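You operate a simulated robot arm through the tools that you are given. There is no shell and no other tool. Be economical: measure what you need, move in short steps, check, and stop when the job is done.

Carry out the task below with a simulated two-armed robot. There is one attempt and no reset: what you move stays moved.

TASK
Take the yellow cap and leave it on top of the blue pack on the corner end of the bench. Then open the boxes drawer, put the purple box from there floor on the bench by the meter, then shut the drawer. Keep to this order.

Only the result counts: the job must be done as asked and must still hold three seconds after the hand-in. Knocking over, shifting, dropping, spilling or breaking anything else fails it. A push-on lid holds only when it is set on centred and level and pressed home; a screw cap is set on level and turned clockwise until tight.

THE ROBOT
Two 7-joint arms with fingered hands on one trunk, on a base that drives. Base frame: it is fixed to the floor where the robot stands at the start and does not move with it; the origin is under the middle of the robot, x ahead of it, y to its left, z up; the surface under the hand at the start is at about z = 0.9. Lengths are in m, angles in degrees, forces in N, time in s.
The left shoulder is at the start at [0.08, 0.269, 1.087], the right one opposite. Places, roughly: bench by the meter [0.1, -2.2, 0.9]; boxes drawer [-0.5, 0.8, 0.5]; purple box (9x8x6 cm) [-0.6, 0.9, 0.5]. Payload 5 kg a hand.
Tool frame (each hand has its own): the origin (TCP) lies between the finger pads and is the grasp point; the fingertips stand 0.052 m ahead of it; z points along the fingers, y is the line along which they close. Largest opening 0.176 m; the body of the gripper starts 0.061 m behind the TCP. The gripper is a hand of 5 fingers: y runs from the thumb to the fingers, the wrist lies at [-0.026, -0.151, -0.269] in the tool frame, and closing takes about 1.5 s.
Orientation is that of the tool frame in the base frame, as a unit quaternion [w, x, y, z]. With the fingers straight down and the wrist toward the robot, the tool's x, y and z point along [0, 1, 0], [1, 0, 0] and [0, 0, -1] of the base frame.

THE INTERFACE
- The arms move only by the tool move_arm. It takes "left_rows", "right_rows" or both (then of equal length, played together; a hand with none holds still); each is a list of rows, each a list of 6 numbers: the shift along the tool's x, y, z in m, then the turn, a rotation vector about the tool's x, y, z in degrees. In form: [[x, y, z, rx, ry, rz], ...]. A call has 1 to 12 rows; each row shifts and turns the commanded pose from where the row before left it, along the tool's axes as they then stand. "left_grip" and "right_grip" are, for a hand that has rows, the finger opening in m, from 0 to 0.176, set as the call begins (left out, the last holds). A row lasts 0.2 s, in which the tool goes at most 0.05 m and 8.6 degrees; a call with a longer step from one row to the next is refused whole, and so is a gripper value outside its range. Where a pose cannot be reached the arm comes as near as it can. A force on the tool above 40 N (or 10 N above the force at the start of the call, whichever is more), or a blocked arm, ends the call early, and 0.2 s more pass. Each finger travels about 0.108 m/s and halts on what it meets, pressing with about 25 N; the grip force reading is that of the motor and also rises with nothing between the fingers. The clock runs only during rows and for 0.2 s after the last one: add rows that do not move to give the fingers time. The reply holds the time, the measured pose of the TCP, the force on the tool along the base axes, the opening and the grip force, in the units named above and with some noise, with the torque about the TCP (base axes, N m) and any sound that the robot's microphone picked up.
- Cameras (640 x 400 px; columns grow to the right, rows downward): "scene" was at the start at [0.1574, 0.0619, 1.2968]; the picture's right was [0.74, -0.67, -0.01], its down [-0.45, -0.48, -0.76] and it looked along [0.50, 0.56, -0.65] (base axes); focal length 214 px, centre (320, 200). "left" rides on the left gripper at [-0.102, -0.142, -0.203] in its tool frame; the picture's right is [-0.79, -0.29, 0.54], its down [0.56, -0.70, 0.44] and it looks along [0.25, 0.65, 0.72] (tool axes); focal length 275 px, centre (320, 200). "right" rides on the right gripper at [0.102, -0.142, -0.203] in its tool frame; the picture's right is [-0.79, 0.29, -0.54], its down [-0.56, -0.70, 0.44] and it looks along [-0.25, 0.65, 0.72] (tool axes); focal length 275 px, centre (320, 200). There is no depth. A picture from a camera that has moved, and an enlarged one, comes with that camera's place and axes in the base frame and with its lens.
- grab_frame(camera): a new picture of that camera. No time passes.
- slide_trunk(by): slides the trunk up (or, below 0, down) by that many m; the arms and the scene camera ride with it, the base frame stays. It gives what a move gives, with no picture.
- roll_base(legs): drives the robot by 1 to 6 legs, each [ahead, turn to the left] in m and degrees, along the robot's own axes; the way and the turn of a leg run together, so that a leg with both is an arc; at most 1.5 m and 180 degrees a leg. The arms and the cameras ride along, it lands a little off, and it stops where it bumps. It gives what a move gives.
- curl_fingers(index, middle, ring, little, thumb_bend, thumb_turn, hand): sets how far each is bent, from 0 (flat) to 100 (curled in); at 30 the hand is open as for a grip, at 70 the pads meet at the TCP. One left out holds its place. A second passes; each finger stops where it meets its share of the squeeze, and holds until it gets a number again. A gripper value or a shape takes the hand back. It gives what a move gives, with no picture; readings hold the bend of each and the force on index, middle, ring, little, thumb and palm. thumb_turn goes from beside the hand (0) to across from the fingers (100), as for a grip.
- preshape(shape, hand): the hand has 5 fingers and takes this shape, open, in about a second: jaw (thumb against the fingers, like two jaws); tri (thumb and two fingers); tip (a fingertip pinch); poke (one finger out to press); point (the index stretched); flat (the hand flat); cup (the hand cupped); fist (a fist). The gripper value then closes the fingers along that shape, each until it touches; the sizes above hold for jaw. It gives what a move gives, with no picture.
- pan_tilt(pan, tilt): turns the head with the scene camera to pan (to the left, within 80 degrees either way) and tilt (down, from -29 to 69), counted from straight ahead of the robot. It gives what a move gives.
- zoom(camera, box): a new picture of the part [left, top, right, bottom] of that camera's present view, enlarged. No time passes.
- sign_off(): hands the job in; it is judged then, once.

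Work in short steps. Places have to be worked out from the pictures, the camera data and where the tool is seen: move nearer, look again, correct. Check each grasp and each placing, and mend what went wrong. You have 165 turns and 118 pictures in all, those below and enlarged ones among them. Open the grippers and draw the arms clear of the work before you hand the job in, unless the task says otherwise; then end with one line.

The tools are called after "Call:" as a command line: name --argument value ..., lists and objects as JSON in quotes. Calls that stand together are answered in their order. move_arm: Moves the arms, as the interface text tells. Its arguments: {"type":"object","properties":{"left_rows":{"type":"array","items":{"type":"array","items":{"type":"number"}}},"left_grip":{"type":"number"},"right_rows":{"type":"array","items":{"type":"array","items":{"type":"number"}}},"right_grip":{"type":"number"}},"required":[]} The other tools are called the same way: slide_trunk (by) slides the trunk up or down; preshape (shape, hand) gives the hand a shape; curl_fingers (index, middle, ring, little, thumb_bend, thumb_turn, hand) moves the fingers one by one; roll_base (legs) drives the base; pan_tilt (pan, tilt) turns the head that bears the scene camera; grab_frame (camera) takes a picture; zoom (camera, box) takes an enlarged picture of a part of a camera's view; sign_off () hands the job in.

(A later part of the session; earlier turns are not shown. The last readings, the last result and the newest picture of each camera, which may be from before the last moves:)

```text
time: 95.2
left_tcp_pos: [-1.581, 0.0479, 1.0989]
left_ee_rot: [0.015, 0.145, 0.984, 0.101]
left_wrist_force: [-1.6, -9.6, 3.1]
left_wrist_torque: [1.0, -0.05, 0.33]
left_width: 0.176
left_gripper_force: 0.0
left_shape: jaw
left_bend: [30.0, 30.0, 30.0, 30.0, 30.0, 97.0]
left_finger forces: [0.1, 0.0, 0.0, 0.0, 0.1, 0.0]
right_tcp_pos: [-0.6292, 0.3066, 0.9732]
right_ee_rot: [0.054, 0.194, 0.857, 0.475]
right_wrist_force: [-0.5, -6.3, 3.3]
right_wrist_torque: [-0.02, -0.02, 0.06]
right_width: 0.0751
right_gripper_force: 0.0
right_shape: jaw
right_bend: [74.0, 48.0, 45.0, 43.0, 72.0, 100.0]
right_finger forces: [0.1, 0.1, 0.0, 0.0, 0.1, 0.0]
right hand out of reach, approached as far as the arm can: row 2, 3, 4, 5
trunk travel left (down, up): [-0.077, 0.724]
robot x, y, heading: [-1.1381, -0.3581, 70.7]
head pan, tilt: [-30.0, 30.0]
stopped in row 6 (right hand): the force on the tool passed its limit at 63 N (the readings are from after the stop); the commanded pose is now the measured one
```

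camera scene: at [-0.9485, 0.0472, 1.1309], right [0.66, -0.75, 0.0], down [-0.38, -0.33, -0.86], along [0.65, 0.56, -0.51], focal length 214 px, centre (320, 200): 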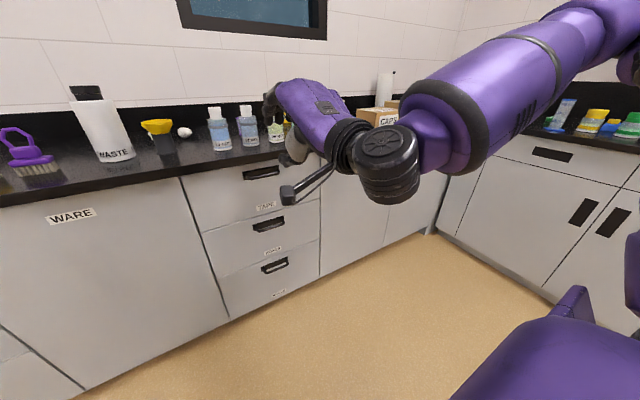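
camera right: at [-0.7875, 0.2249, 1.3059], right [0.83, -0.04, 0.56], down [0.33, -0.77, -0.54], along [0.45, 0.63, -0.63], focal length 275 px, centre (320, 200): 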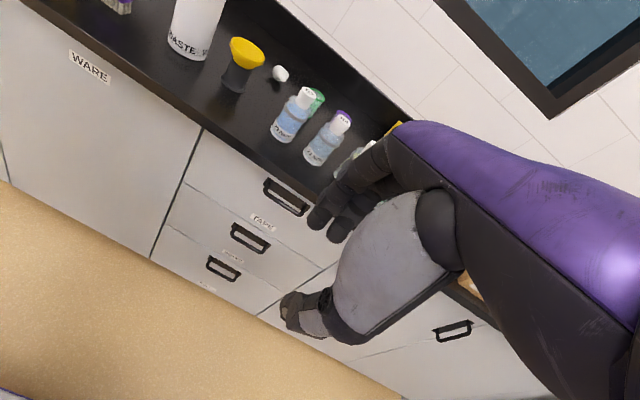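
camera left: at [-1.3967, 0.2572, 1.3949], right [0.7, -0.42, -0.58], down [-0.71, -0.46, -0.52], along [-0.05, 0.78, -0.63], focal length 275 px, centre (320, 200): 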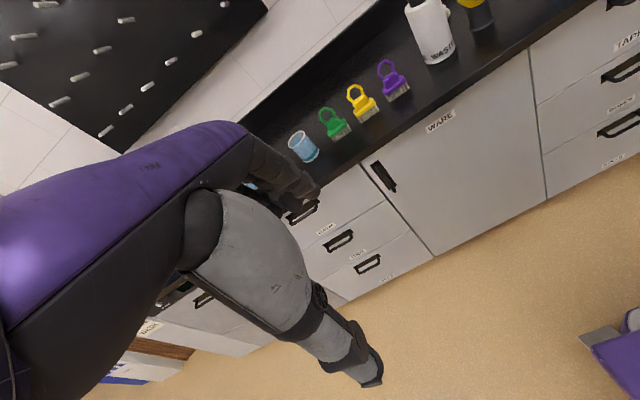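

The arm met something again. I'll look at it before going on.

Call:
pan_tilt --pan -40 --tilt 45

Call:
grab_frame --camera "scene"

Call:
grab_frame --camera "right"

```text
time: 95.9
left_tcp_pos: [-1.5799, 0.0515, 1.096]
left_ee_rot: [0.015, 0.144, 0.985, 0.098]
left_wrist_force: [-0.1, 0.0, 0.8]
left_wrist_torque: [0.08, 0.02, 0.0]
left_width: 0.1761
left_gripper_force: 0.0
left_shape: jaw
left_bend: [30.0, 30.0, 30.0, 30.0, 30.0, 97.0]
left_finger forces: [0.0, 0.1, 0.0, 0.1, 0.1, 0.0]
right_tcp_pos: [-0.6283, 0.3098, 0.9713]
right_ee_rot: [0.055, 0.195, 0.858, 0.472]
right_wrist_force: [-0.1, -0.7, 0.3]
right_wrist_torque: [0.0, 0.02, -0.01]
right_width: 0.0749
right_gripper_force: 0.0
right_shape: jaw
right_bend: [74.0, 48.0, 45.0, 43.0, 72.0, 100.0]
right_finger forces: [0.1, 0.1, 0.0, 0.0, 0.0, 0.0]
trunk travel left (down, up): [-0.077, 0.724]
robot x, y, heading: [-1.1361, -0.3604, 70.7]
head pan, tilt: [-40.0, 45.0]
```

```text
70 pictures are left
camera scene: at [-1.0099, -0.1554, 1.1064], right [0.51, -0.86, 0.01], down [-0.61, -0.37, -0.7], along [0.61, 0.35, -0.71], focal length 214 px, centre (320, 200)
```

scene: 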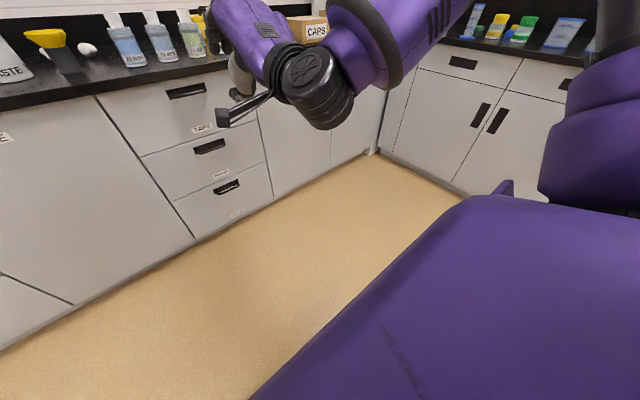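

```text
69 pictures are left
camera right: at [-0.8183, 0.1228, 0.9715], right [0.66, -0.6, 0.46], down [0.44, -0.2, -0.88], along [0.62, 0.78, 0.13], focal length 275 px, centre (320, 200)
```

right: 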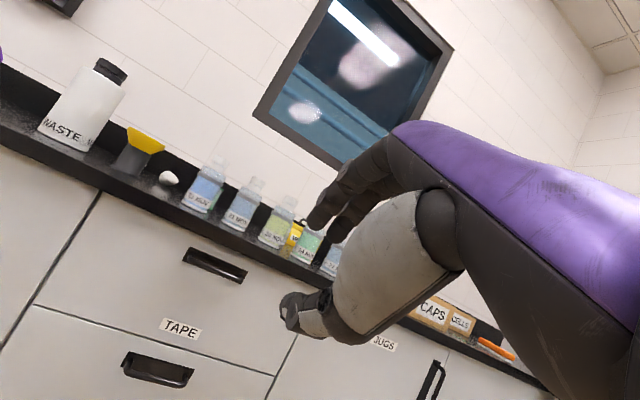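

The elbow folds out to the right and limits this steep pitch. I'll ease the hand to about 40° pitch, level its roll, and test lowering in small steps.

Call:
move_arm --right_rows '[[0, 0, 0, 5.5, 0, -2], [0, 0, 0, 5.5, 0, -2], [0, 0, 0, 6, 0, -2], [0, 0, 0, 0, 0, 0]]'

Call:
move_arm --right_rows '[[0, -0.025, 0.031, 0, 0, 0], [0, -0.025, 0.031, 0, 0, 0], [0, -0.025, 0.031, 0, 0, 0], [0, -0.025, 0.031, 0, 0, 0], [0, 0, 0, 0, 0, 0]]'

```text
time: 96.9
left_tcp_pos: [-1.5786, 0.051, 1.0974]
left_ee_rot: [0.014, 0.145, 0.985, 0.096]
left_wrist_force: [0.3, -1.1, -0.2]
left_wrist_torque: [0.03, 0.11, 0.03]
left_width: 0.1761
left_gripper_force: 0.1
left_shape: jaw
left_bend: [30.0, 30.0, 30.0, 30.0, 30.0, 97.0]
left_finger forces: [0.1, 0.0, 0.0, 0.0, 0.0, 0.0]
right_tcp_pos: [-0.6284, 0.3112, 0.9717]
right_ee_rot: [0.05, 0.156, 0.927, 0.337]
right_wrist_force: [0.7, 0.4, -0.5]
right_wrist_torque: [0.04, 0.1, 0.06]
right_width: 0.0751
right_gripper_force: 0.1
right_shape: jaw
right_bend: [74.0, 48.0, 45.0, 43.0, 72.0, 100.0]
right_finger forces: [0.1, 0.1, 0.0, 0.0, 0.0, 0.0]
trunk travel left (down, up): [-0.077, 0.724]
robot x, y, heading: [-1.1375, -0.3607, 70.9]
head pan, tilt: [-40.0, 45.0]
```

```text
time: 97.9
left_tcp_pos: [-1.5842, 0.0366, 1.1013]
left_ee_rot: [0.019, 0.147, 0.983, 0.109]
left_wrist_force: [-3.0, -4.7, 3.0]
left_wrist_torque: [0.57, -0.29, 0.05]
left_width: 0.1759
left_gripper_force: 0.1
left_shape: jaw
left_bend: [30.0, 30.0, 30.0, 30.0, 30.0, 98.0]
left_finger forces: [0.0, 0.0, 0.1, 0.0, 0.0, 0.1]
right_tcp_pos: [-0.633, 0.3064, 0.9014]
right_ee_rot: [0.056, 0.155, 0.905, 0.392]
right_wrist_force: [1.2, -3.3, 4.2]
right_wrist_torque: [-0.24, 0.1, 0.11]
right_width: 0.075
right_gripper_force: 0.0
right_shape: jaw
right_bend: [74.0, 48.0, 45.0, 43.0, 72.0, 100.0]
right_finger forces: [0.0, 0.0, 0.0, 0.1, 0.0, 0.0]
trunk travel left (down, up): [-0.077, 0.724]
robot x, y, heading: [-1.1402, -0.3588, 70.7]
head pan, tilt: [-40.0, 45.0]
stopped in row 5 (right hand): the force on the tool passed its limit at 64 N (the readings are from after the stop); the commanded pose is now the measured one
```

The left hand's pose shows my trunk has been leaning back a bit more with every forced stop. I'll raise the trunk slightly to see whether that restores its posture.

Call:
slide_trunk --by 0.15

Call:
grab_frame --camera "scene"

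```text
time: 99.7
left_tcp_pos: [-1.5847, 0.0412, 1.2481]
left_ee_rot: [0.015, 0.145, 0.984, 0.102]
left_wrist_force: [0.2, 0.8, -0.6]
left_wrist_torque: [-0.08, 0.1, 0.03]
left_width: 0.1758
left_gripper_force: 0.1
left_shape: jaw
left_bend: [30.0, 30.0, 30.0, 30.0, 30.0, 98.0]
left_finger forces: [0.1, 0.0, 0.0, 0.1, 0.0, 0.0]
right_tcp_pos: [-0.632, 0.3088, 1.0411]
right_ee_rot: [0.056, 0.154, 0.908, 0.385]
right_wrist_force: [-0.5, 0.4, -0.6]
right_wrist_torque: [0.01, 0.01, 0.04]
right_width: 0.075
right_gripper_force: 0.0
right_shape: jaw
right_bend: [74.0, 48.0, 45.0, 43.0, 72.0, 100.0]
right_finger forces: [0.1, 0.0, 0.0, 0.0, 0.0, 0.0]
trunk travel left (down, up): [-0.227, 0.574]
robot x, y, heading: [-1.1364, -0.3578, 70.6]
head pan, tilt: [-40.0, 45.0]
```

```text
68 pictures are left
camera scene: at [-1.0314, -0.2167, 1.2661], right [0.51, -0.86, 0.01], down [-0.61, -0.37, -0.7], along [0.6, 0.35, -0.71], focal length 214 px, centre (320, 200)
```

scene: 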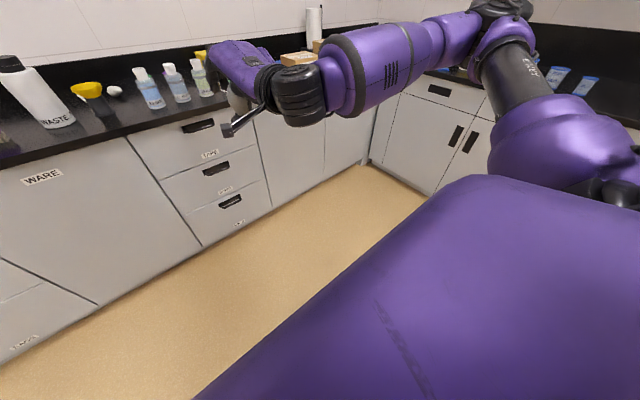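

The camera shows the torso is upright, and it leans forward only when lowered. The pitched wrist is stuck near a joint limit, so I'll turn the hand back to point down, stretch forward, and pitch later where the arm is extended.

Call:
move_arm --right_rows '[[0, 0, 0, 8.5, 0, 0], [0, 0, 0, 8.5, 0, 0], [0, 0, 0, 8.5, 0, 0], [0, 0, 0, 8.5, 0, 0], [0, 0, 0, 8.5, 0, 0], [0, 0.04, 0, 0, 0, 0], [0, 0.04, 0, 0, 0, 0], [0, 0.04, 0, 0, 0, 0], [0, 0.03, 0, 0, 0, 0], [0, 0, 0, 0, 0, 0]]'

```text
time: 101.9
left_tcp_pos: [-1.5845, 0.0401, 1.2493]
left_ee_rot: [0.015, 0.146, 0.984, 0.102]
left_wrist_force: [0.3, 0.0, 0.7]
left_wrist_torque: [0.02, 0.0, -0.06]
left_width: 0.1761
left_gripper_force: 0.1
left_shape: jaw
left_bend: [30.0, 30.0, 30.0, 30.0, 30.0, 98.0]
left_finger forces: [0.0, 0.1, 0.0, 0.0, 0.0, 0.0]
right_tcp_pos: [-0.5852, 0.4496, 1.0506]
right_ee_rot: [-0.004, 0.165, 0.986, 0.032]
right_wrist_force: [-0.2, -1.2, 0.3]
right_wrist_torque: [-0.01, -0.04, -0.02]
right_width: 0.0747
right_gripper_force: 0.0
right_shape: jaw
right_bend: [74.0, 48.0, 45.0, 43.0, 72.0, 100.0]
right_finger forces: [0.0, 0.1, 0.0, 0.1, 0.1, 0.0]
trunk travel left (down, up): [-0.227, 0.574]
robot x, y, heading: [-1.1397, -0.3568, 70.7]
head pan, tilt: [-40.0, 45.0]
```

That worked cleanly. Now I'll lower the trunk 0.2 m with the hand well ahead, then lower the arm a little.

Call:
slide_trunk --by -0.2

Call:
move_arm --right_rows '[[0, 0, 0.04, 0, 0, 0], [0, 0, 0.04, 0, 0, 0], [0, 0, 0, 0, 0, 0]]'

```text
time: 104.1
left_tcp_pos: [-1.5846, 0.0383, 1.0492]
left_ee_rot: [0.014, 0.146, 0.984, 0.102]
left_wrist_force: [-0.7, -1.4, 0.8]
left_wrist_torque: [0.09, -0.01, -0.04]
left_width: 0.1759
left_gripper_force: 0.1
left_shape: jaw
left_bend: [30.0, 30.0, 30.0, 30.0, 30.0, 98.0]
left_finger forces: [0.0, 0.1, 0.0, 0.1, 0.1, 0.0]
right_tcp_pos: [-0.5848, 0.4508, 0.8519]
right_ee_rot: [-0.004, 0.165, 0.986, 0.032]
right_wrist_force: [-0.6, 0.1, 1.5]
right_wrist_torque: [-0.01, -0.04, -0.06]
right_width: 0.0752
right_gripper_force: 0.0
right_shape: jaw
right_bend: [74.0, 48.0, 45.0, 43.0, 72.0, 100.0]
right_finger forces: [0.0, 0.0, 0.0, 0.1, 0.0, 0.0]
trunk travel left (down, up): [-0.027, 0.774]
robot x, y, heading: [-1.1406, -0.3581, 70.8]
head pan, tilt: [-40.0, 45.0]
```

```text
time: 104.9
left_tcp_pos: [-1.585, 0.0383, 1.0497]
left_ee_rot: [0.015, 0.145, 0.984, 0.103]
left_wrist_force: [0.4, 0.1, 0.1]
left_wrist_torque: [0.06, -0.01, 0.01]
left_width: 0.1759
left_gripper_force: 0.1
left_shape: jaw
left_bend: [30.0, 30.0, 30.0, 30.0, 30.0, 98.0]
left_finger forces: [0.0, 0.0, 0.1, 0.1, 0.0, 0.0]
right_tcp_pos: [-0.583, 0.4556, 0.7733]
right_ee_rot: [-0.004, 0.164, 0.986, 0.031]
right_wrist_force: [-0.3, 0.0, 0.7]
right_wrist_torque: [0.01, 0.0, 0.02]
right_width: 0.0748
right_gripper_force: 0.1
right_shape: jaw
right_bend: [74.0, 48.0, 45.0, 43.0, 72.0, 100.0]
right_finger forces: [0.0, 0.0, 0.0, 0.0, 0.0, 0.0]
trunk travel left (down, up): [-0.027, 0.774]
robot x, y, heading: [-1.1382, -0.3574, 70.6]
head pan, tilt: [-40.0, 45.0]
```

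Lowering works now. I'll go a bit lower and begin pitching in moderate steps.

Call:
move_arm --right_rows '[[0, 0, 0.04, 0, 0, 0], [0, 0, 0.04, 0, 0, 0], [0, 0, 0, -8.5, 0, 0], [0, 0, 0, -8.5, 0, 0], [0, 0, 0, 0, 0, 0]]'

Call:
pan_tilt --pan -20 --tilt 30

Call:
grab_frame --camera "scene"

```text
time: 106.1
left_tcp_pos: [-1.5847, 0.0384, 1.0489]
left_ee_rot: [0.015, 0.146, 0.984, 0.103]
left_wrist_force: [1.1, -1.3, 0.4]
left_wrist_torque: [0.05, 0.07, 0.04]
left_width: 0.1758
left_gripper_force: 0.1
left_shape: jaw
left_bend: [30.0, 30.0, 30.0, 30.0, 30.0, 98.0]
left_finger forces: [0.1, 0.0, 0.1, 0.1, 0.1, 0.1]
right_tcp_pos: [-0.5835, 0.4581, 0.6923]
right_ee_rot: [0.021, 0.163, 0.97, 0.178]
right_wrist_force: [-1.1, -0.8, 0.9]
right_wrist_torque: [0.01, -0.01, -0.01]
right_width: 0.0747
right_gripper_force: 0.0
right_shape: jaw
right_bend: [74.0, 48.0, 45.0, 43.0, 72.0, 100.0]
right_finger forces: [0.0, 0.0, 0.0, 0.0, 0.1, 0.0]
trunk travel left (down, up): [-0.027, 0.774]
robot x, y, heading: [-1.1384, -0.3611, 70.5]
head pan, tilt: [-40.0, 45.0]
```

```text
time: 106.9
left_tcp_pos: [-1.5859, 0.0393, 1.049]
left_ee_rot: [0.015, 0.145, 0.984, 0.103]
left_wrist_force: [0.8, -0.3, 0.4]
left_wrist_torque: [0.0, -0.02, 0.04]
left_width: 0.1759
left_gripper_force: 0.0
left_shape: jaw
left_bend: [30.0, 30.0, 30.0, 30.0, 30.0, 98.0]
left_finger forces: [0.1, 0.0, 0.0, 0.0, 0.1, 0.1]
right_tcp_pos: [-0.5845, 0.4586, 0.6911]
right_ee_rot: [0.021, 0.164, 0.97, 0.176]
right_wrist_force: [-0.9, -0.1, 0.4]
right_wrist_torque: [-0.01, -0.02, 0.01]
right_width: 0.0748
right_gripper_force: 0.0
right_shape: jaw
right_bend: [74.0, 48.0, 45.0, 43.0, 72.0, 100.0]
right_finger forces: [0.0, 0.1, 0.0, 0.1, 0.1, 0.1]
trunk travel left (down, up): [-0.027, 0.774]
robot x, y, heading: [-1.1373, -0.3565, 70.6]
head pan, tilt: [-20.0, 30.0]
```

```text
67 pictures are left
camera scene: at [-1.0139, -0.1017, 1.073], right [0.77, -0.63, 0.01], down [-0.32, -0.4, -0.86], along [0.55, 0.66, -0.51], focal length 214 px, centre (320, 200)
```

scene: 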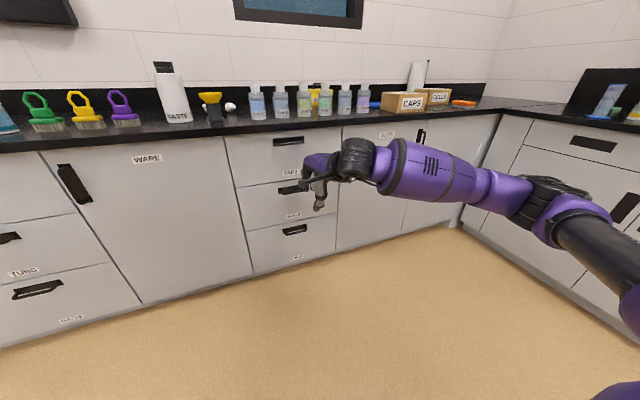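

Good posture. I'll shape the right hand to thumb and two fingers, pitch another 20°, and look closer.

Call:
preshape --hand "right" --shape "tri"

Call:
move_arm --right_rows '[[0.01, 0, 0, -8.5, 0, 0], [0.01, 0, 0, -8.5, 0, 0], [0, -0.02, 0.025, -5, 0, 0], [0, -0.015, 0.02, 0, 0, 0], [0, 0, 0, 0, 0, 0]]'

Call:
zoom --camera "scene" --box '[220, 120, 380, 220]'

Call:
grab_frame --camera "right"

```text
time: 107.8
left_tcp_pos: [-1.5846, 0.0389, 1.0485]
left_ee_rot: [0.015, 0.145, 0.984, 0.103]
left_wrist_force: [-0.2, 0.0, 0.3]
left_wrist_torque: [0.04, 0.02, 0.01]
left_width: 0.1757
left_gripper_force: 0.1
left_shape: jaw
left_bend: [30.0, 30.0, 30.0, 30.0, 30.0, 98.0]
left_finger forces: [0.0, 0.1, 0.0, 0.0, 0.1, 0.0]
right_tcp_pos: [-0.5843, 0.4585, 0.6917]
right_ee_rot: [0.021, 0.164, 0.97, 0.176]
right_wrist_force: [0.6, 0.3, 0.6]
right_wrist_torque: [-0.01, 0.0, 0.02]
right_width: 0.176
right_gripper_force: 0.1
right_shape: tri
right_bend: [30.0, 30.0, 99.0, 99.0, 30.0, 98.0]
right_finger forces: [0.0, 0.0, 0.0, 0.0, 0.1, 0.0]
trunk travel left (down, up): [-0.027, 0.774]
robot x, y, heading: [-1.141, -0.3586, 70.6]
head pan, tilt: [-20.0, 30.0]
```

```text
time: 109.0
left_tcp_pos: [-1.5962, 0.0189, 1.054]
left_ee_rot: [0.018, 0.142, 0.983, 0.113]
left_wrist_force: [-6.8, -4.0, -1.5]
left_wrist_torque: [0.59, -0.75, -0.03]
left_width: 0.1758
left_gripper_force: 0.0
left_shape: jaw
left_bend: [30.0, 30.0, 30.0, 30.0, 30.0, 97.0]
left_finger forces: [0.0, 0.0, 0.0, 0.0, 0.1, 0.1]
right_tcp_pos: [-0.6094, 0.4425, 0.6393]
right_ee_rot: [0.036, 0.162, 0.947, 0.276]
right_wrist_force: [-4.6, -1.6, 5.9]
right_wrist_torque: [-0.25, -0.41, -0.37]
right_width: 0.1761
right_gripper_force: 0.0
right_shape: tri
right_bend: [30.0, 30.0, 99.0, 99.0, 30.0, 98.0]
right_finger forces: [0.1, 0.0, 0.1, 0.0, 0.0, 0.0]
right hand out of reach, approached as far as the arm can: row 2, 3
trunk travel left (down, up): [-0.027, 0.774]
robot x, y, heading: [-1.1422, -0.3609, 70.8]
head pan, tilt: [-20.0, 30.0]
stopped in row 5 (right hand): the force on the tool passed its limit at 47 N (the readings are from after the stop); the commanded pose is now the measured one
```

```text
4.00 times, centred on (300, 170) of scene
camera zoom: at [-1.0176, -0.1053, 1.0756], right [0.77, -0.63, 0.01], down [-0.32, -0.39, -0.86], along [0.55, 0.67, -0.51], focal length 858 px, centre (400, 320)
```

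zoom: 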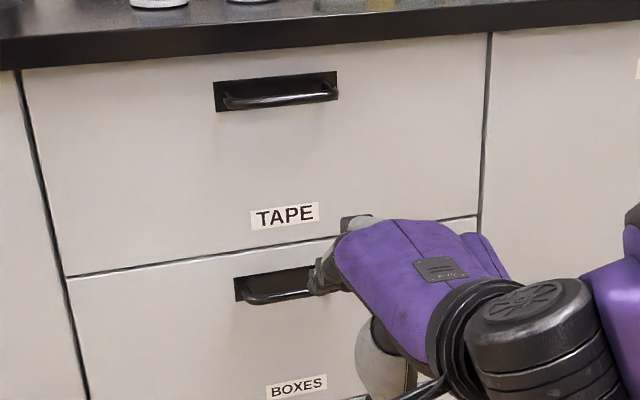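

```text
65 pictures are left
camera right: at [-0.7775, 0.2592, 0.7364], right [0.75, -0.31, 0.59], down [0.39, -0.51, -0.76], along [0.54, 0.8, -0.26], focal length 275 px, centre (320, 200)
```

right: 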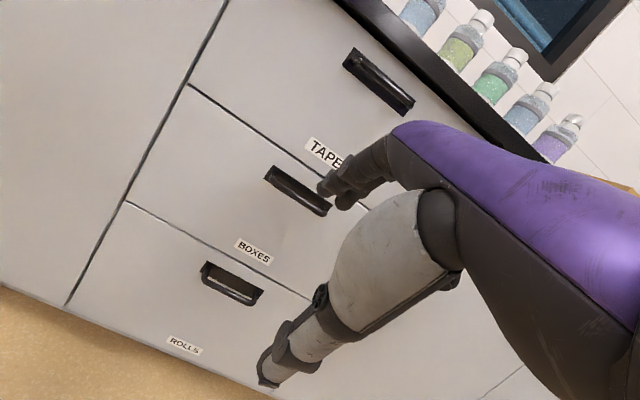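

The wrist allows about 32° pitch, which is enough to hook the bar from above with two fingers. I'll narrow the opening and approach the bar partway.

Call:
move_arm --right_rows '[[0.0055, 0.03, 0.013, 0, 0, 0], [0.0055, 0.03, 0.013, 0, 0, 0], [0.0055, 0.03, 0.013, 0, 0, 0], [0.0055, 0.03, 0.013, 0, 0, 0], [0, 0, 0, 0, 0, 0]]' --right_grip 0.1

Call:
zoom --camera "scene" --box '[220, 120, 380, 220]'

Call:
grab_frame --camera "right"

```text
time: 110.2
left_tcp_pos: [-1.591, 0.0252, 1.052]
left_ee_rot: [0.017, 0.145, 0.983, 0.109]
left_wrist_force: [0.5, -0.7, 1.0]
left_wrist_torque: [0.02, 0.02, 0.01]
left_width: 0.1758
left_gripper_force: 0.1
left_shape: jaw
left_bend: [30.0, 30.0, 30.0, 30.0, 30.0, 97.0]
left_finger forces: [0.0, 0.0, 0.0, 0.0, 0.0, 0.0]
right_tcp_pos: [-0.5826, 0.5725, 0.6557]
right_ee_rot: [0.035, 0.164, 0.947, 0.275]
right_wrist_force: [-0.1, 0.1, -0.1]
right_wrist_torque: [-0.02, 0.02, 0.01]
right_width: 0.1005
right_gripper_force: 0.1
right_shape: tri
right_bend: [74.0, 42.0, 99.0, 99.0, 67.0, 100.0]
right_finger forces: [0.1, 0.0, 0.0, 0.0, 0.0, 0.0]
trunk travel left (down, up): [-0.027, 0.774]
robot x, y, heading: [-1.1375, -0.3602, 70.7]
head pan, tilt: [-20.0, 30.0]
```

```text
4.00 times, centred on (300, 170) of scene
camera zoom: at [-1.0142, -0.1017, 1.0733], right [0.77, -0.63, 0.0], down [-0.32, -0.4, -0.86], along [0.55, 0.66, -0.51], focal length 858 px, centre (400, 320)
```

zoom: 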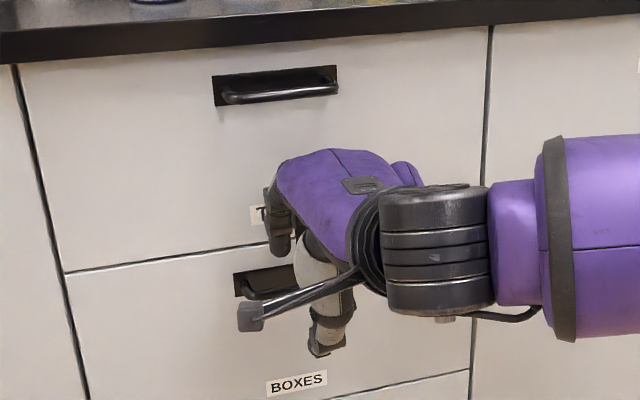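

```text
63 pictures are left
camera right: at [-0.7508, 0.3904, 0.7533], right [0.75, -0.31, 0.59], down [0.39, -0.52, -0.76], along [0.54, 0.8, -0.27], focal length 275 px, centre (320, 200)
```

right: 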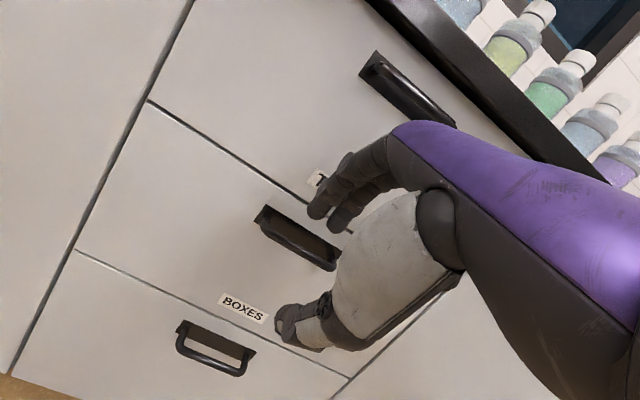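

Triangulation from two wrist views gives the bar at (-0.547, 0.672, 0.594), and the fingertip model matches the picture. I'll move the fingers to just above and behind the bar.

Call:
move_arm --right_rows '[[0, 0.018, 0.002, 0, 0, 0], [0.001, 0.018, 0.01, 0, 0, 0], [0.001, 0.008, 0.014, 0, 0, 0], [0, 0, 0, 0, 0, 0]]' --right_grip 0.08

Call:
zoom --camera "right" --box '[220, 150, 420, 275]'

```text
time: 111.0
left_tcp_pos: [-1.5964, 0.0092, 1.056]
left_ee_rot: [0.019, 0.144, 0.982, 0.117]
left_wrist_force: [-1.0, -3.2, 0.7]
left_wrist_torque: [0.29, -0.07, 0.04]
left_width: 0.1759
left_gripper_force: 0.1
left_shape: jaw
left_bend: [30.0, 30.0, 30.0, 30.0, 30.0, 97.0]
left_finger forces: [0.1, 0.0, 0.0, 0.1, 0.0, 0.0]
right_tcp_pos: [-0.5746, 0.609, 0.6753]
right_ee_rot: [0.035, 0.162, 0.945, 0.283]
right_wrist_force: [-3.1, -10.8, 2.1]
right_wrist_torque: [-0.54, 0.17, -0.16]
right_width: 0.077
right_gripper_force: 0.0
right_shape: tri
right_bend: [74.0, 50.0, 99.0, 99.0, 72.0, 100.0]
right_finger forces: [0.1, 10.7, 0.1, 0.1, 0.0, 0.0]
trunk travel left (down, up): [-0.027, 0.774]
robot x, y, heading: [-1.1384, -0.3553, 70.8]
head pan, tilt: [-20.0, 30.0]
stopped in row 3 (right hand): the force on the tool passed its limit at 58 N (the readings are from after the stop); the commanded pose is now the measured one
```

```text
3.20 times, centred on (320, 212) of right
camera zoom: at [-0.7435, 0.4253, 0.7696], right [0.74, -0.31, 0.59], down [0.4, -0.5, -0.77], along [0.54, 0.8, -0.25], focal length 881 px, centre (320, 160)
```

zoom: 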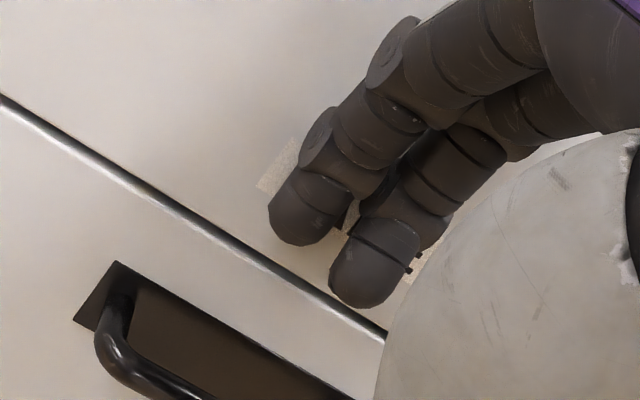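

The fingertips touched the drawer face at about m≈0.47. The bar stands about 3 cm proud of it, at z≈0.595. I'll ease off 4 mm and slide the fingers straight down behind the bar.

Call:
move_arm --right_rows '[[0, -0.0034, -0.0021, 0, 0, 0], [0, -0.011, 0.0168, 0, 0, 0], [0, 0, 0, 0, 0, 0]]'

Call:
zoom --camera "right" --box '[220, 150, 420, 275]'

```text
time: 111.8
left_tcp_pos: [-1.5947, 0.0134, 1.0553]
left_ee_rot: [0.019, 0.144, 0.983, 0.115]
left_wrist_force: [0.0, -0.2, 0.6]
left_wrist_torque: [-0.01, 0.04, 0.02]
left_width: 0.1762
left_gripper_force: 0.1
left_shape: jaw
left_bend: [30.0, 30.0, 30.0, 30.0, 30.0, 97.0]
left_finger forces: [0.0, 0.0, 0.0, 0.0, 0.0, 0.0]
right_tcp_pos: [-0.5769, 0.6087, 0.6501]
right_ee_rot: [0.036, 0.164, 0.946, 0.279]
right_wrist_force: [-2.9, -6.2, -2.1]
right_wrist_torque: [-0.04, 0.05, -0.05]
right_width: 0.0782
right_gripper_force: 0.2
right_shape: tri
right_bend: [74.0, 49.0, 99.0, 99.0, 72.0, 100.0]
right_finger forces: [0.0, 7.7, 0.1, 0.1, 0.1, 0.0]
trunk travel left (down, up): [-0.027, 0.774]
robot x, y, heading: [-1.1385, -0.3615, 70.5]
head pan, tilt: [-20.0, 30.0]
```

```text
3.20 times, centred on (320, 212) of right
camera zoom: at [-0.7447, 0.4243, 0.745], right [0.74, -0.31, 0.59], down [0.39, -0.51, -0.77], along [0.54, 0.8, -0.26], focal length 881 px, centre (320, 160)
```

zoom: 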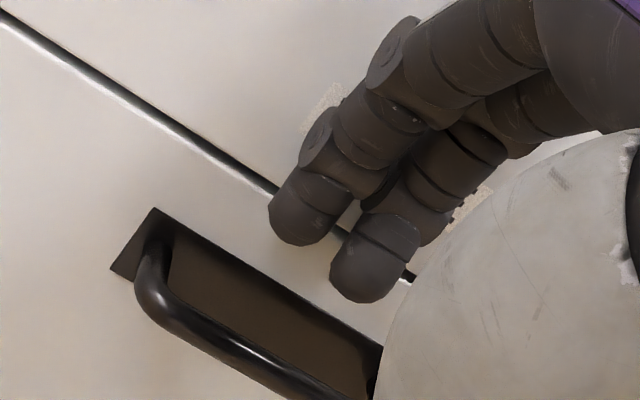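

The descent direction leads the fingertips right into the gap behind the bar. I'll ease off 2 mm more and continue down.

Call:
move_arm --right_rows '[[0, -0.0017, -0.001, 0, 0, 0], [0, -0.0083, 0.0126, 0, 0, 0], [0, -0.0083, 0.0126, 0, 0, 0], [0, 0, 0, 0, 0, 0]]'

Call:
zoom --camera "right" --box '[220, 150, 420, 275]'

```text
time: 112.8
left_tcp_pos: [-1.594, 0.0127, 1.0535]
left_ee_rot: [0.018, 0.144, 0.983, 0.116]
left_wrist_force: [-1.1, 0.5, 0.1]
left_wrist_torque: [0.0, -0.04, -0.01]
left_width: 0.1758
left_gripper_force: 0.1
left_shape: jaw
left_bend: [30.0, 30.0, 30.0, 30.0, 30.0, 97.0]
left_finger forces: [0.0, 0.1, 0.0, 0.0, 0.0, 0.1]
right_tcp_pos: [-0.5788, 0.6049, 0.6214]
right_ee_rot: [0.036, 0.163, 0.945, 0.28]
right_wrist_force: [-1.8, -4.1, 1.3]
right_wrist_torque: [0.18, -0.14, -0.1]
right_width: 0.0793
right_gripper_force: 0.0
right_shape: tri
right_bend: [74.0, 48.0, 99.0, 99.0, 72.0, 100.0]
right_finger forces: [0.0, 4.6, 0.0, 0.0, 0.0, 0.1]
trunk travel left (down, up): [-0.027, 0.774]
robot x, y, heading: [-1.1418, -0.3624, 70.6]
head pan, tilt: [-20.0, 30.0]
```

```text
3.20 times, centred on (320, 212) of right
camera zoom: at [-0.7475, 0.4221, 0.7152], right [0.74, -0.31, 0.59], down [0.39, -0.51, -0.77], along [0.54, 0.8, -0.25], focal length 881 px, centre (320, 160)
```

zoom: 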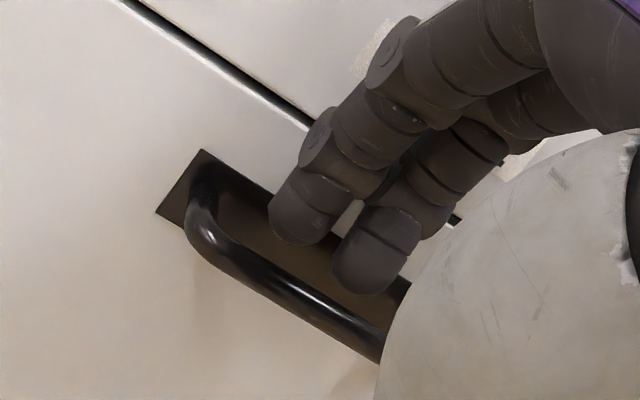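

The tips are at the top of the gap. I'll continue down 25 mm.

Call:
move_arm --right_rows '[[0, -0.0069, 0.0105, 0, 0, 0], [0, -0.0069, 0.0105, 0, 0, 0], [0, 0, 0, 0, 0, 0]]'

Call:
zoom --camera "right" --box '[220, 150, 420, 275]'

```text
time: 113.6
left_tcp_pos: [-1.5991, -0.0033, 1.0562]
left_ee_rot: [0.019, 0.143, 0.982, 0.122]
left_wrist_force: [-1.3, -1.8, 0.2]
left_wrist_torque: [0.36, -0.13, 0.03]
left_width: 0.1757
left_gripper_force: 0.1
left_shape: jaw
left_bend: [30.0, 30.0, 30.0, 30.0, 30.0, 97.0]
left_finger forces: [0.1, 0.0, 0.0, 0.1, 0.1, 0.0]
right_tcp_pos: [-0.5838, 0.5988, 0.6183]
right_ee_rot: [0.036, 0.163, 0.942, 0.291]
right_wrist_force: [0.1, -0.5, 3.1]
right_wrist_torque: [-0.14, 0.01, 0.02]
right_width: 0.0805
right_gripper_force: 0.1
right_shape: tri
right_bend: [74.0, 47.0, 99.0, 99.0, 72.0, 100.0]
right_finger forces: [0.0, 0.0, 0.0, 0.0, 0.0, 0.0]
trunk travel left (down, up): [-0.027, 0.774]
robot x, y, heading: [-1.1379, -0.3605, 70.8]
head pan, tilt: [-20.0, 30.0]
stopped in row 3 (right hand): the force on the tool passed its limit at 41 N (the readings are from after the stop); the commanded pose is now the measured one
```

```text
3.20 times, centred on (320, 212) of right
camera zoom: at [-0.7521, 0.4127, 0.707], right [0.74, -0.33, 0.59], down [0.4, -0.49, -0.77], along [0.54, 0.81, -0.23], focal length 881 px, centre (320, 160)
```

zoom: 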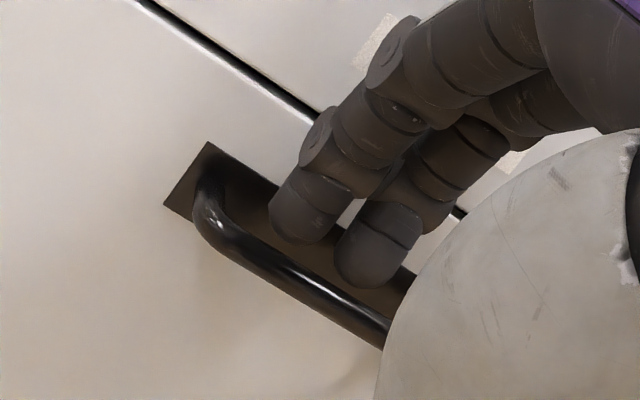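

The tips came down on top of the bar, so I need about 14 mm more inward. I'll lift 15 mm, move in until light face contact, and descend again.

Call:
move_arm --right_rows '[[0, 0.0082, -0.0126, 0, 0, 0], [0, 0.0075, 0.0045, 0, 0, 0], [0, 0.0045, 0.003, 0, 0, 0], [0, 0, 0, 0, 0, 0]]'

Call:
zoom --camera "right" --box '[220, 150, 420, 275]'

```text
time: 114.6
left_tcp_pos: [-1.5994, -0.0004, 1.0568]
left_ee_rot: [0.019, 0.144, 0.982, 0.122]
left_wrist_force: [-0.2, 0.4, 0.0]
left_wrist_torque: [-0.01, -0.01, -0.02]
left_width: 0.1761
left_gripper_force: 0.0
left_shape: jaw
left_bend: [30.0, 30.0, 30.0, 30.0, 30.0, 97.0]
left_finger forces: [0.0, 0.0, 0.1, 0.0, 0.0, 0.0]
right_tcp_pos: [-0.5798, 0.6112, 0.632]
right_ee_rot: [0.036, 0.162, 0.943, 0.289]
right_wrist_force: [-4.2, -15.0, 1.8]
right_wrist_torque: [0.46, -0.18, -0.21]
right_width: 0.0773
right_gripper_force: 0.2
right_shape: tri
right_bend: [74.0, 50.0, 99.0, 99.0, 72.0, 100.0]
right_finger forces: [0.0, 15.6, 0.1, 0.0, 0.0, 0.0]
trunk travel left (down, up): [-0.027, 0.774]
robot x, y, heading: [-1.1411, -0.3585, 70.5]
head pan, tilt: [-20.0, 30.0]
```

```text
3.20 times, centred on (320, 212) of right
camera zoom: at [-0.7484, 0.4259, 0.7214], right [0.74, -0.32, 0.59], down [0.4, -0.49, -0.77], along [0.54, 0.81, -0.24], focal length 881 px, centre (320, 160)
```

zoom: 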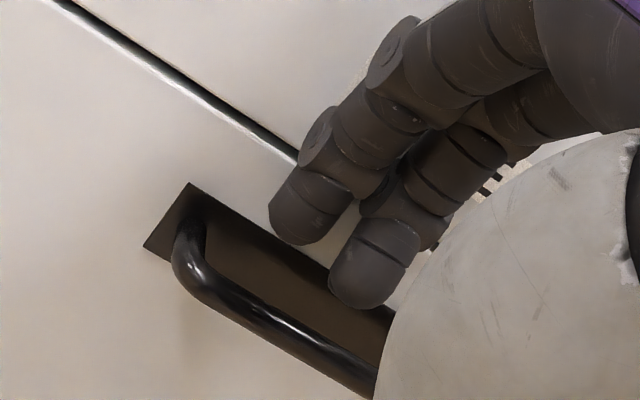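

Only the middle finger reaches the face, and the index is curled more so it would land on the bar. I'll back off, curl index and little away, and set middle and ring straight as the hook, shifted to the bar's centre.

Call:
move_arm --right_rows '[[0.0, -0.0085, -0.0053, 0, 0, 0], [0.014, 0.01, -0.015, 0, 0, 0], [0, 0, 0, 0, 0, 0]]'

Call:
curl_fingers --hand "right" --index 100 --middle 50 --ring 50 --little 100 --thumb_bend 50

Call:
zoom --camera "right" --box '[220, 150, 420, 275]'

```text
time: 115.4
left_tcp_pos: [-1.5997, 0.0009, 1.0562]
left_ee_rot: [0.019, 0.144, 0.982, 0.121]
left_wrist_force: [0.3, 1.0, -0.8]
left_wrist_torque: [-0.06, -0.09, -0.02]
left_width: 0.1759
left_gripper_force: 0.1
left_shape: jaw
left_bend: [30.0, 30.0, 30.0, 30.0, 30.0, 97.0]
left_finger forces: [0.0, 0.1, 0.0, 0.0, 0.1, 0.0]
right_tcp_pos: [-0.5928, 0.6074, 0.6472]
right_ee_rot: [0.037, 0.163, 0.943, 0.289]
right_wrist_force: [0.1, -0.2, -0.7]
right_wrist_torque: [0.04, -0.03, -0.02]
right_width: 0.08
right_gripper_force: 0.2
right_shape: tri
right_bend: [74.0, 47.0, 99.0, 99.0, 72.0, 100.0]
right_finger forces: [0.0, 0.0, 0.0, 0.0, 0.0, 0.0]
trunk travel left (down, up): [-0.027, 0.774]
robot x, y, heading: [-1.1386, -0.3613, 70.7]
head pan, tilt: [-20.0, 30.0]
```

```text
time: 116.4
left_tcp_pos: [-1.5993, -0.0003, 1.0565]
left_ee_rot: [0.018, 0.144, 0.982, 0.122]
left_wrist_force: [-0.8, -0.4, 0.2]
left_wrist_torque: [0.03, 0.01, 0.0]
left_width: 0.176
left_gripper_force: 0.1
left_shape: jaw
left_bend: [30.0, 30.0, 30.0, 30.0, 30.0, 97.0]
left_finger forces: [0.1, 0.1, 0.1, 0.1, 0.0, 0.0]
right_tcp_pos: [-0.5927, 0.6066, 0.6494]
right_ee_rot: [0.037, 0.163, 0.942, 0.29]
right_wrist_force: [-1.0, -1.2, 0.1]
right_wrist_torque: [0.02, -0.02, -0.01]
right_width: 0.1074
right_gripper_force: 0.6
right_shape: fingers
right_bend: [100.0, 50.0, 50.0, 100.0, 50.0, 100.0]
right_finger forces: [0.1, 1.5, 0.0, 0.1, 0.0, 0.1]
trunk travel left (down, up): [-0.027, 0.774]
robot x, y, heading: [-1.1395, -0.3596, 71.0]
head pan, tilt: [-20.0, 30.0]
```

```text
3.20 times, centred on (320, 212) of right
camera zoom: at [-0.7618, 0.4218, 0.7397], right [0.74, -0.32, 0.59], down [0.4, -0.49, -0.77], along [0.54, 0.81, -0.24], focal length 881 px, centre (320, 160)
```

zoom: 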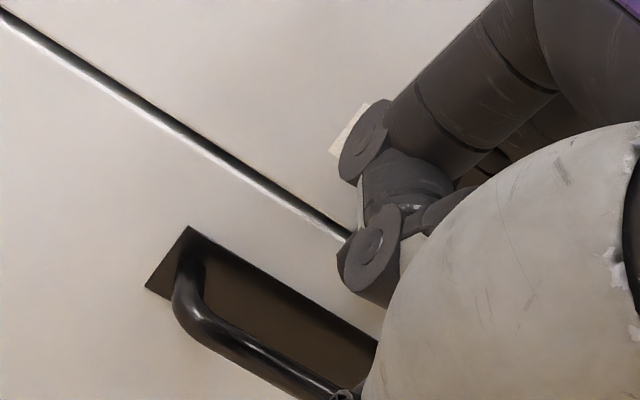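

The curled index knuckle now stands in the way. I'll set the index to 50 like the others and look.

Call:
curl_fingers --hand "right" --index 52 --middle 52 --ring 52 --little 52

Call:
zoom --camera "right" --box '[220, 150, 420, 275]'

Call:
zoom --camera "scene" --box '[240, 140, 340, 203]'

```text
time: 117.4
left_tcp_pos: [-1.5994, -0.0005, 1.0568]
left_ee_rot: [0.018, 0.144, 0.982, 0.121]
left_wrist_force: [-0.2, 0.4, -0.3]
left_wrist_torque: [-0.01, 0.01, -0.02]
left_width: 0.1759
left_gripper_force: 0.1
left_shape: jaw
left_bend: [30.0, 30.0, 30.0, 30.0, 30.0, 97.0]
left_finger forces: [0.0, 0.0, 0.1, 0.1, 0.1, 0.0]
right_tcp_pos: [-0.5927, 0.6069, 0.6486]
right_ee_rot: [0.037, 0.163, 0.943, 0.289]
right_wrist_force: [0.0, -0.4, 0.5]
right_wrist_torque: [0.04, 0.04, 0.01]
right_width: 0.0946
right_gripper_force: 0.0
right_shape: fingers
right_bend: [52.0, 52.0, 52.0, 52.0, 50.0, 100.0]
right_finger forces: [0.1, 0.1, 0.0, 0.0, 0.0, 0.1]
trunk travel left (down, up): [-0.027, 0.774]
robot x, y, heading: [-1.1399, -0.3559, 70.7]
head pan, tilt: [-20.0, 30.0]
```

```text
3.20 times, centred on (320, 212) of right
camera zoom: at [-0.7617, 0.4219, 0.7397], right [0.74, -0.32, 0.59], down [0.4, -0.49, -0.77], along [0.54, 0.81, -0.24], focal length 881 px, centre (320, 160)
```

zoom: 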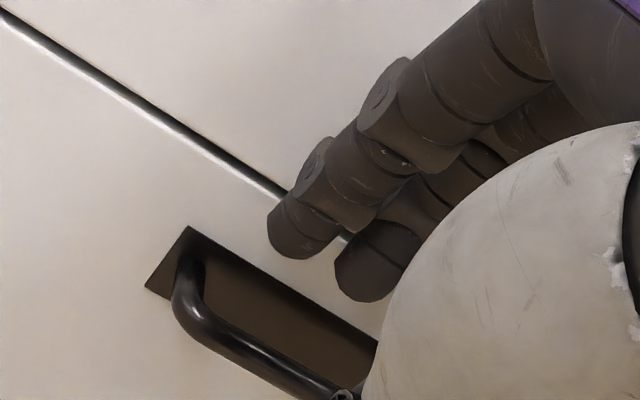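

```text
6.35 times, centred on (290, 172) of scene
camera zoom: at [-1.0143, -0.1018, 1.0731], right [0.77, -0.63, 0.0], down [-0.32, -0.4, -0.86], along [0.55, 0.66, -0.51], focal length 1362 px, centre (510, 381)
```

zoom: 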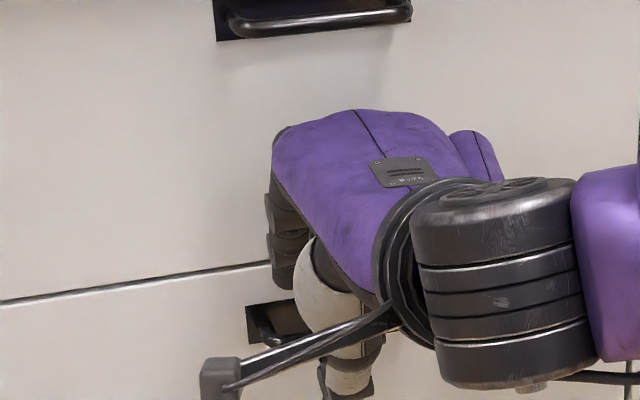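

The tips line up now. Projecting the descent, I need to shift about 15 mm right so the index clears the bar's left leg; the little finger goes up out of the way.

Call:
curl_fingers --hand "right" --little 100

Call:
move_arm --right_rows '[[-0.016, 0, 0, 0, 0, 0], [0, 0.0075, 0.0047, 0, 0, 0], [0, -0.0055, 0.0084, 0, 0, 0], [0, -0.0055, 0.0084, 0, 0, 0], [0, 0, 0, 0, 0, 0]]'

Call:
zoom --camera "right" --box '[220, 150, 420, 275]'

```text
time: 118.4
left_tcp_pos: [-1.5993, 0.0001, 1.0571]
left_ee_rot: [0.019, 0.144, 0.982, 0.122]
left_wrist_force: [0.1, -0.5, 1.2]
left_wrist_torque: [-0.03, 0.04, 0.0]
left_width: 0.1762
left_gripper_force: 0.1
left_shape: jaw
left_bend: [30.0, 30.0, 30.0, 30.0, 30.0, 97.0]
left_finger forces: [0.0, 0.0, 0.0, 0.1, 0.1, 0.0]
right_tcp_pos: [-0.5932, 0.6073, 0.6494]
right_ee_rot: [0.037, 0.163, 0.943, 0.289]
right_wrist_force: [0.0, 0.2, 0.4]
right_wrist_torque: [-0.02, 0.02, 0.0]
right_width: 0.0946
right_gripper_force: 0.1
right_shape: fingers
right_bend: [52.0, 52.0, 52.0, 100.0, 50.0, 100.0]
right_finger forces: [0.0, 0.0, 0.0, 0.0, 0.1, 0.0]
trunk travel left (down, up): [-0.027, 0.774]
robot x, y, heading: [-1.1369, -0.3596, 70.7]
head pan, tilt: [-20.0, 30.0]
```

```text
time: 119.6
left_tcp_pos: [-1.5989, -0.0005, 1.057]
left_ee_rot: [0.018, 0.144, 0.982, 0.122]
left_wrist_force: [-0.1, 0.5, 0.3]
left_wrist_torque: [-0.01, -0.04, 0.02]
left_width: 0.176
left_gripper_force: 0.0
left_shape: jaw
left_bend: [30.0, 30.0, 30.0, 30.0, 30.0, 97.0]
left_finger forces: [0.1, 0.0, 0.0, 0.1, 0.1, 0.1]
right_tcp_pos: [-0.5786, 0.6113, 0.6295]
right_ee_rot: [0.036, 0.162, 0.942, 0.291]
right_wrist_force: [-8.1, -13.6, 6.2]
right_wrist_torque: [0.49, -0.35, -0.06]
right_width: 0.0935
right_gripper_force: 8.3
right_shape: fingers
right_bend: [53.0, 55.0, 52.0, 100.0, 50.0, 100.0]
right_finger forces: [1.5, 14.9, 0.1, 0.1, 0.0, 0.1]
trunk travel left (down, up): [-0.027, 0.774]
robot x, y, heading: [-1.1387, -0.3602, 70.6]
head pan, tilt: [-20.0, 30.0]
```

```text
3.20 times, centred on (320, 212) of right
camera zoom: at [-0.7464, 0.4253, 0.7197], right [0.74, -0.32, 0.59], down [0.4, -0.49, -0.77], along [0.54, 0.81, -0.24], focal length 881 px, centre (320, 160)
```

zoom: 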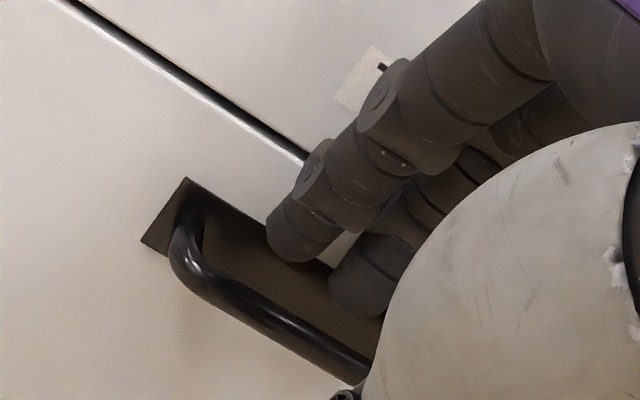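

Index and middle now both touch the face. I'll ease off 2 mm and slide down 25 mm behind the bar.

Call:
move_arm --right_rows '[[0, -0.0015, -0.001, 0, 0, 0], [0, -0.0066, 0.0101, 0, 0, 0], [0, -0.0066, 0.0101, 0, 0, 0], [0, 0, 0, 0, 0, 0]]'

Call:
zoom --camera "right" --box '[220, 150, 420, 275]'

```text
time: 120.6
left_tcp_pos: [-1.6, -0.0018, 1.0551]
left_ee_rot: [0.019, 0.144, 0.982, 0.122]
left_wrist_force: [-0.8, 0.1, -0.4]
left_wrist_torque: [-0.02, -0.09, -0.04]
left_width: 0.1755
left_gripper_force: 0.1
left_shape: jaw
left_bend: [30.0, 30.0, 30.0, 30.0, 30.0, 97.0]
left_finger forces: [0.1, 0.0, 0.0, 0.0, 0.1, 0.1]
right_tcp_pos: [-0.5785, 0.6091, 0.6053]
right_ee_rot: [0.037, 0.162, 0.942, 0.29]
right_wrist_force: [-8.9, -11.5, 9.1]
right_wrist_torque: [0.88, -0.52, 0.02]
right_width: 0.0944
right_gripper_force: 12.3
right_shape: fingers
right_bend: [52.0, 53.0, 52.0, 100.0, 50.0, 100.0]
right_finger forces: [0.0, 24.8, 0.2, 0.0, 0.0, 0.0]
trunk travel left (down, up): [-0.027, 0.774]
robot x, y, heading: [-1.1388, -0.3578, 70.4]
head pan, tilt: [-20.0, 30.0]
```

```text
3.20 times, centred on (320, 212) of right
camera zoom: at [-0.7468, 0.423, 0.6959], right [0.74, -0.32, 0.59], down [0.4, -0.49, -0.77], along [0.54, 0.81, -0.23], focal length 881 px, centre (320, 160)
```

zoom: 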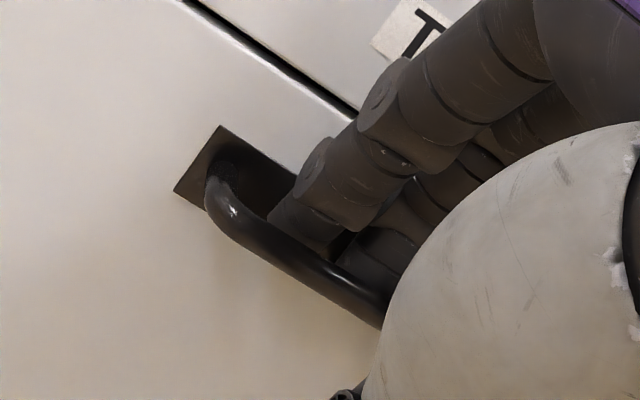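

The fingers have gone behind the bar. I'll go down 10 mm more and then close the fingers and thumb onto it.

Call:
move_arm --right_rows '[[0, -0.0065, 0.0075, 0, 0, 0], [0, 0, 0, 0, 0, 0]]'

Call:
curl_fingers --hand "right" --index 80 --middle 80 --ring 80 --thumb_bend 80

Call:
zoom --camera "right" --box '[220, 150, 420, 275]'

```text
time: 121.2
left_tcp_pos: [-1.6007, 0.0004, 1.0554]
left_ee_rot: [0.02, 0.144, 0.982, 0.122]
left_wrist_force: [-2.1, 0.5, -1.1]
left_wrist_torque: [-0.07, -0.24, -0.08]
left_width: 0.1763
left_gripper_force: 0.0
left_shape: jaw
left_bend: [30.0, 30.0, 30.0, 30.0, 30.0, 98.0]
left_finger forces: [0.0, 0.0, 0.0, 0.0, 0.0, 0.0]
right_tcp_pos: [-0.5793, 0.6098, 0.5938]
right_ee_rot: [0.036, 0.162, 0.943, 0.289]
right_wrist_force: [-6.2, -4.4, 2.5]
right_wrist_torque: [0.19, -0.11, -0.01]
right_width: 0.0955
right_gripper_force: 8.2
right_shape: fingers
right_bend: [52.0, 54.0, 52.0, 100.0, 50.0, 100.0]
right_finger forces: [5.6, 9.0, 2.2, 0.0, 0.1, 0.0]
trunk travel left (down, up): [-0.027, 0.774]
robot x, y, heading: [-1.1351, -0.3605, 70.6]
head pan, tilt: [-20.0, 30.0]
```

```text
time: 122.2
left_tcp_pos: [-1.5988, -0.0006, 1.0564]
left_ee_rot: [0.019, 0.145, 0.982, 0.122]
left_wrist_force: [1.2, 0.5, 0.3]
left_wrist_torque: [0.01, 0.04, 0.02]
left_width: 0.1761
left_gripper_force: 0.1
left_shape: jaw
left_bend: [30.0, 30.0, 30.0, 30.0, 30.0, 97.0]
left_finger forces: [0.0, 0.1, 0.1, 0.1, 0.0, 0.1]
right_tcp_pos: [-0.5778, 0.6087, 0.5948]
right_ee_rot: [0.036, 0.163, 0.943, 0.29]
right_wrist_force: [0.6, -0.1, 12.8]
right_wrist_torque: [1.07, -0.84, 0.39]
right_width: 0.0052
right_gripper_force: 20.0
right_shape: fingers
right_bend: [73.0, 71.0, 71.0, 100.0, 75.0, 100.0]
right_finger forces: [3.0, 25.8, 11.2, 0.0, 0.0, 0.0]
trunk travel left (down, up): [-0.027, 0.774]
robot x, y, heading: [-1.141, -0.3547, 70.8]
head pan, tilt: [-20.0, 30.0]
```

```text
3.20 times, centred on (320, 212) of right
camera zoom: at [-0.7468, 0.4236, 0.6851], right [0.74, -0.32, 0.59], down [0.4, -0.49, -0.77], along [0.54, 0.81, -0.24], focal length 881 px, centre (320, 160)
```

zoom: 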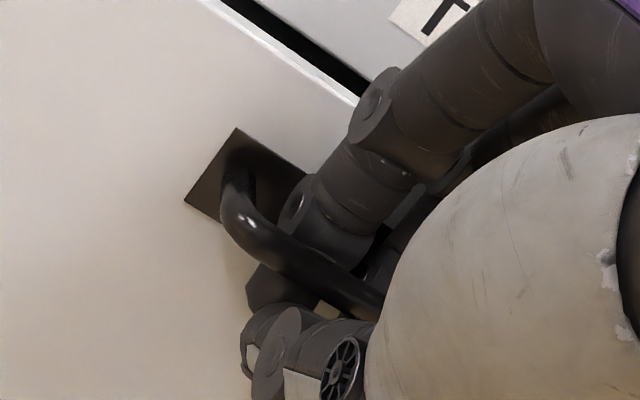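

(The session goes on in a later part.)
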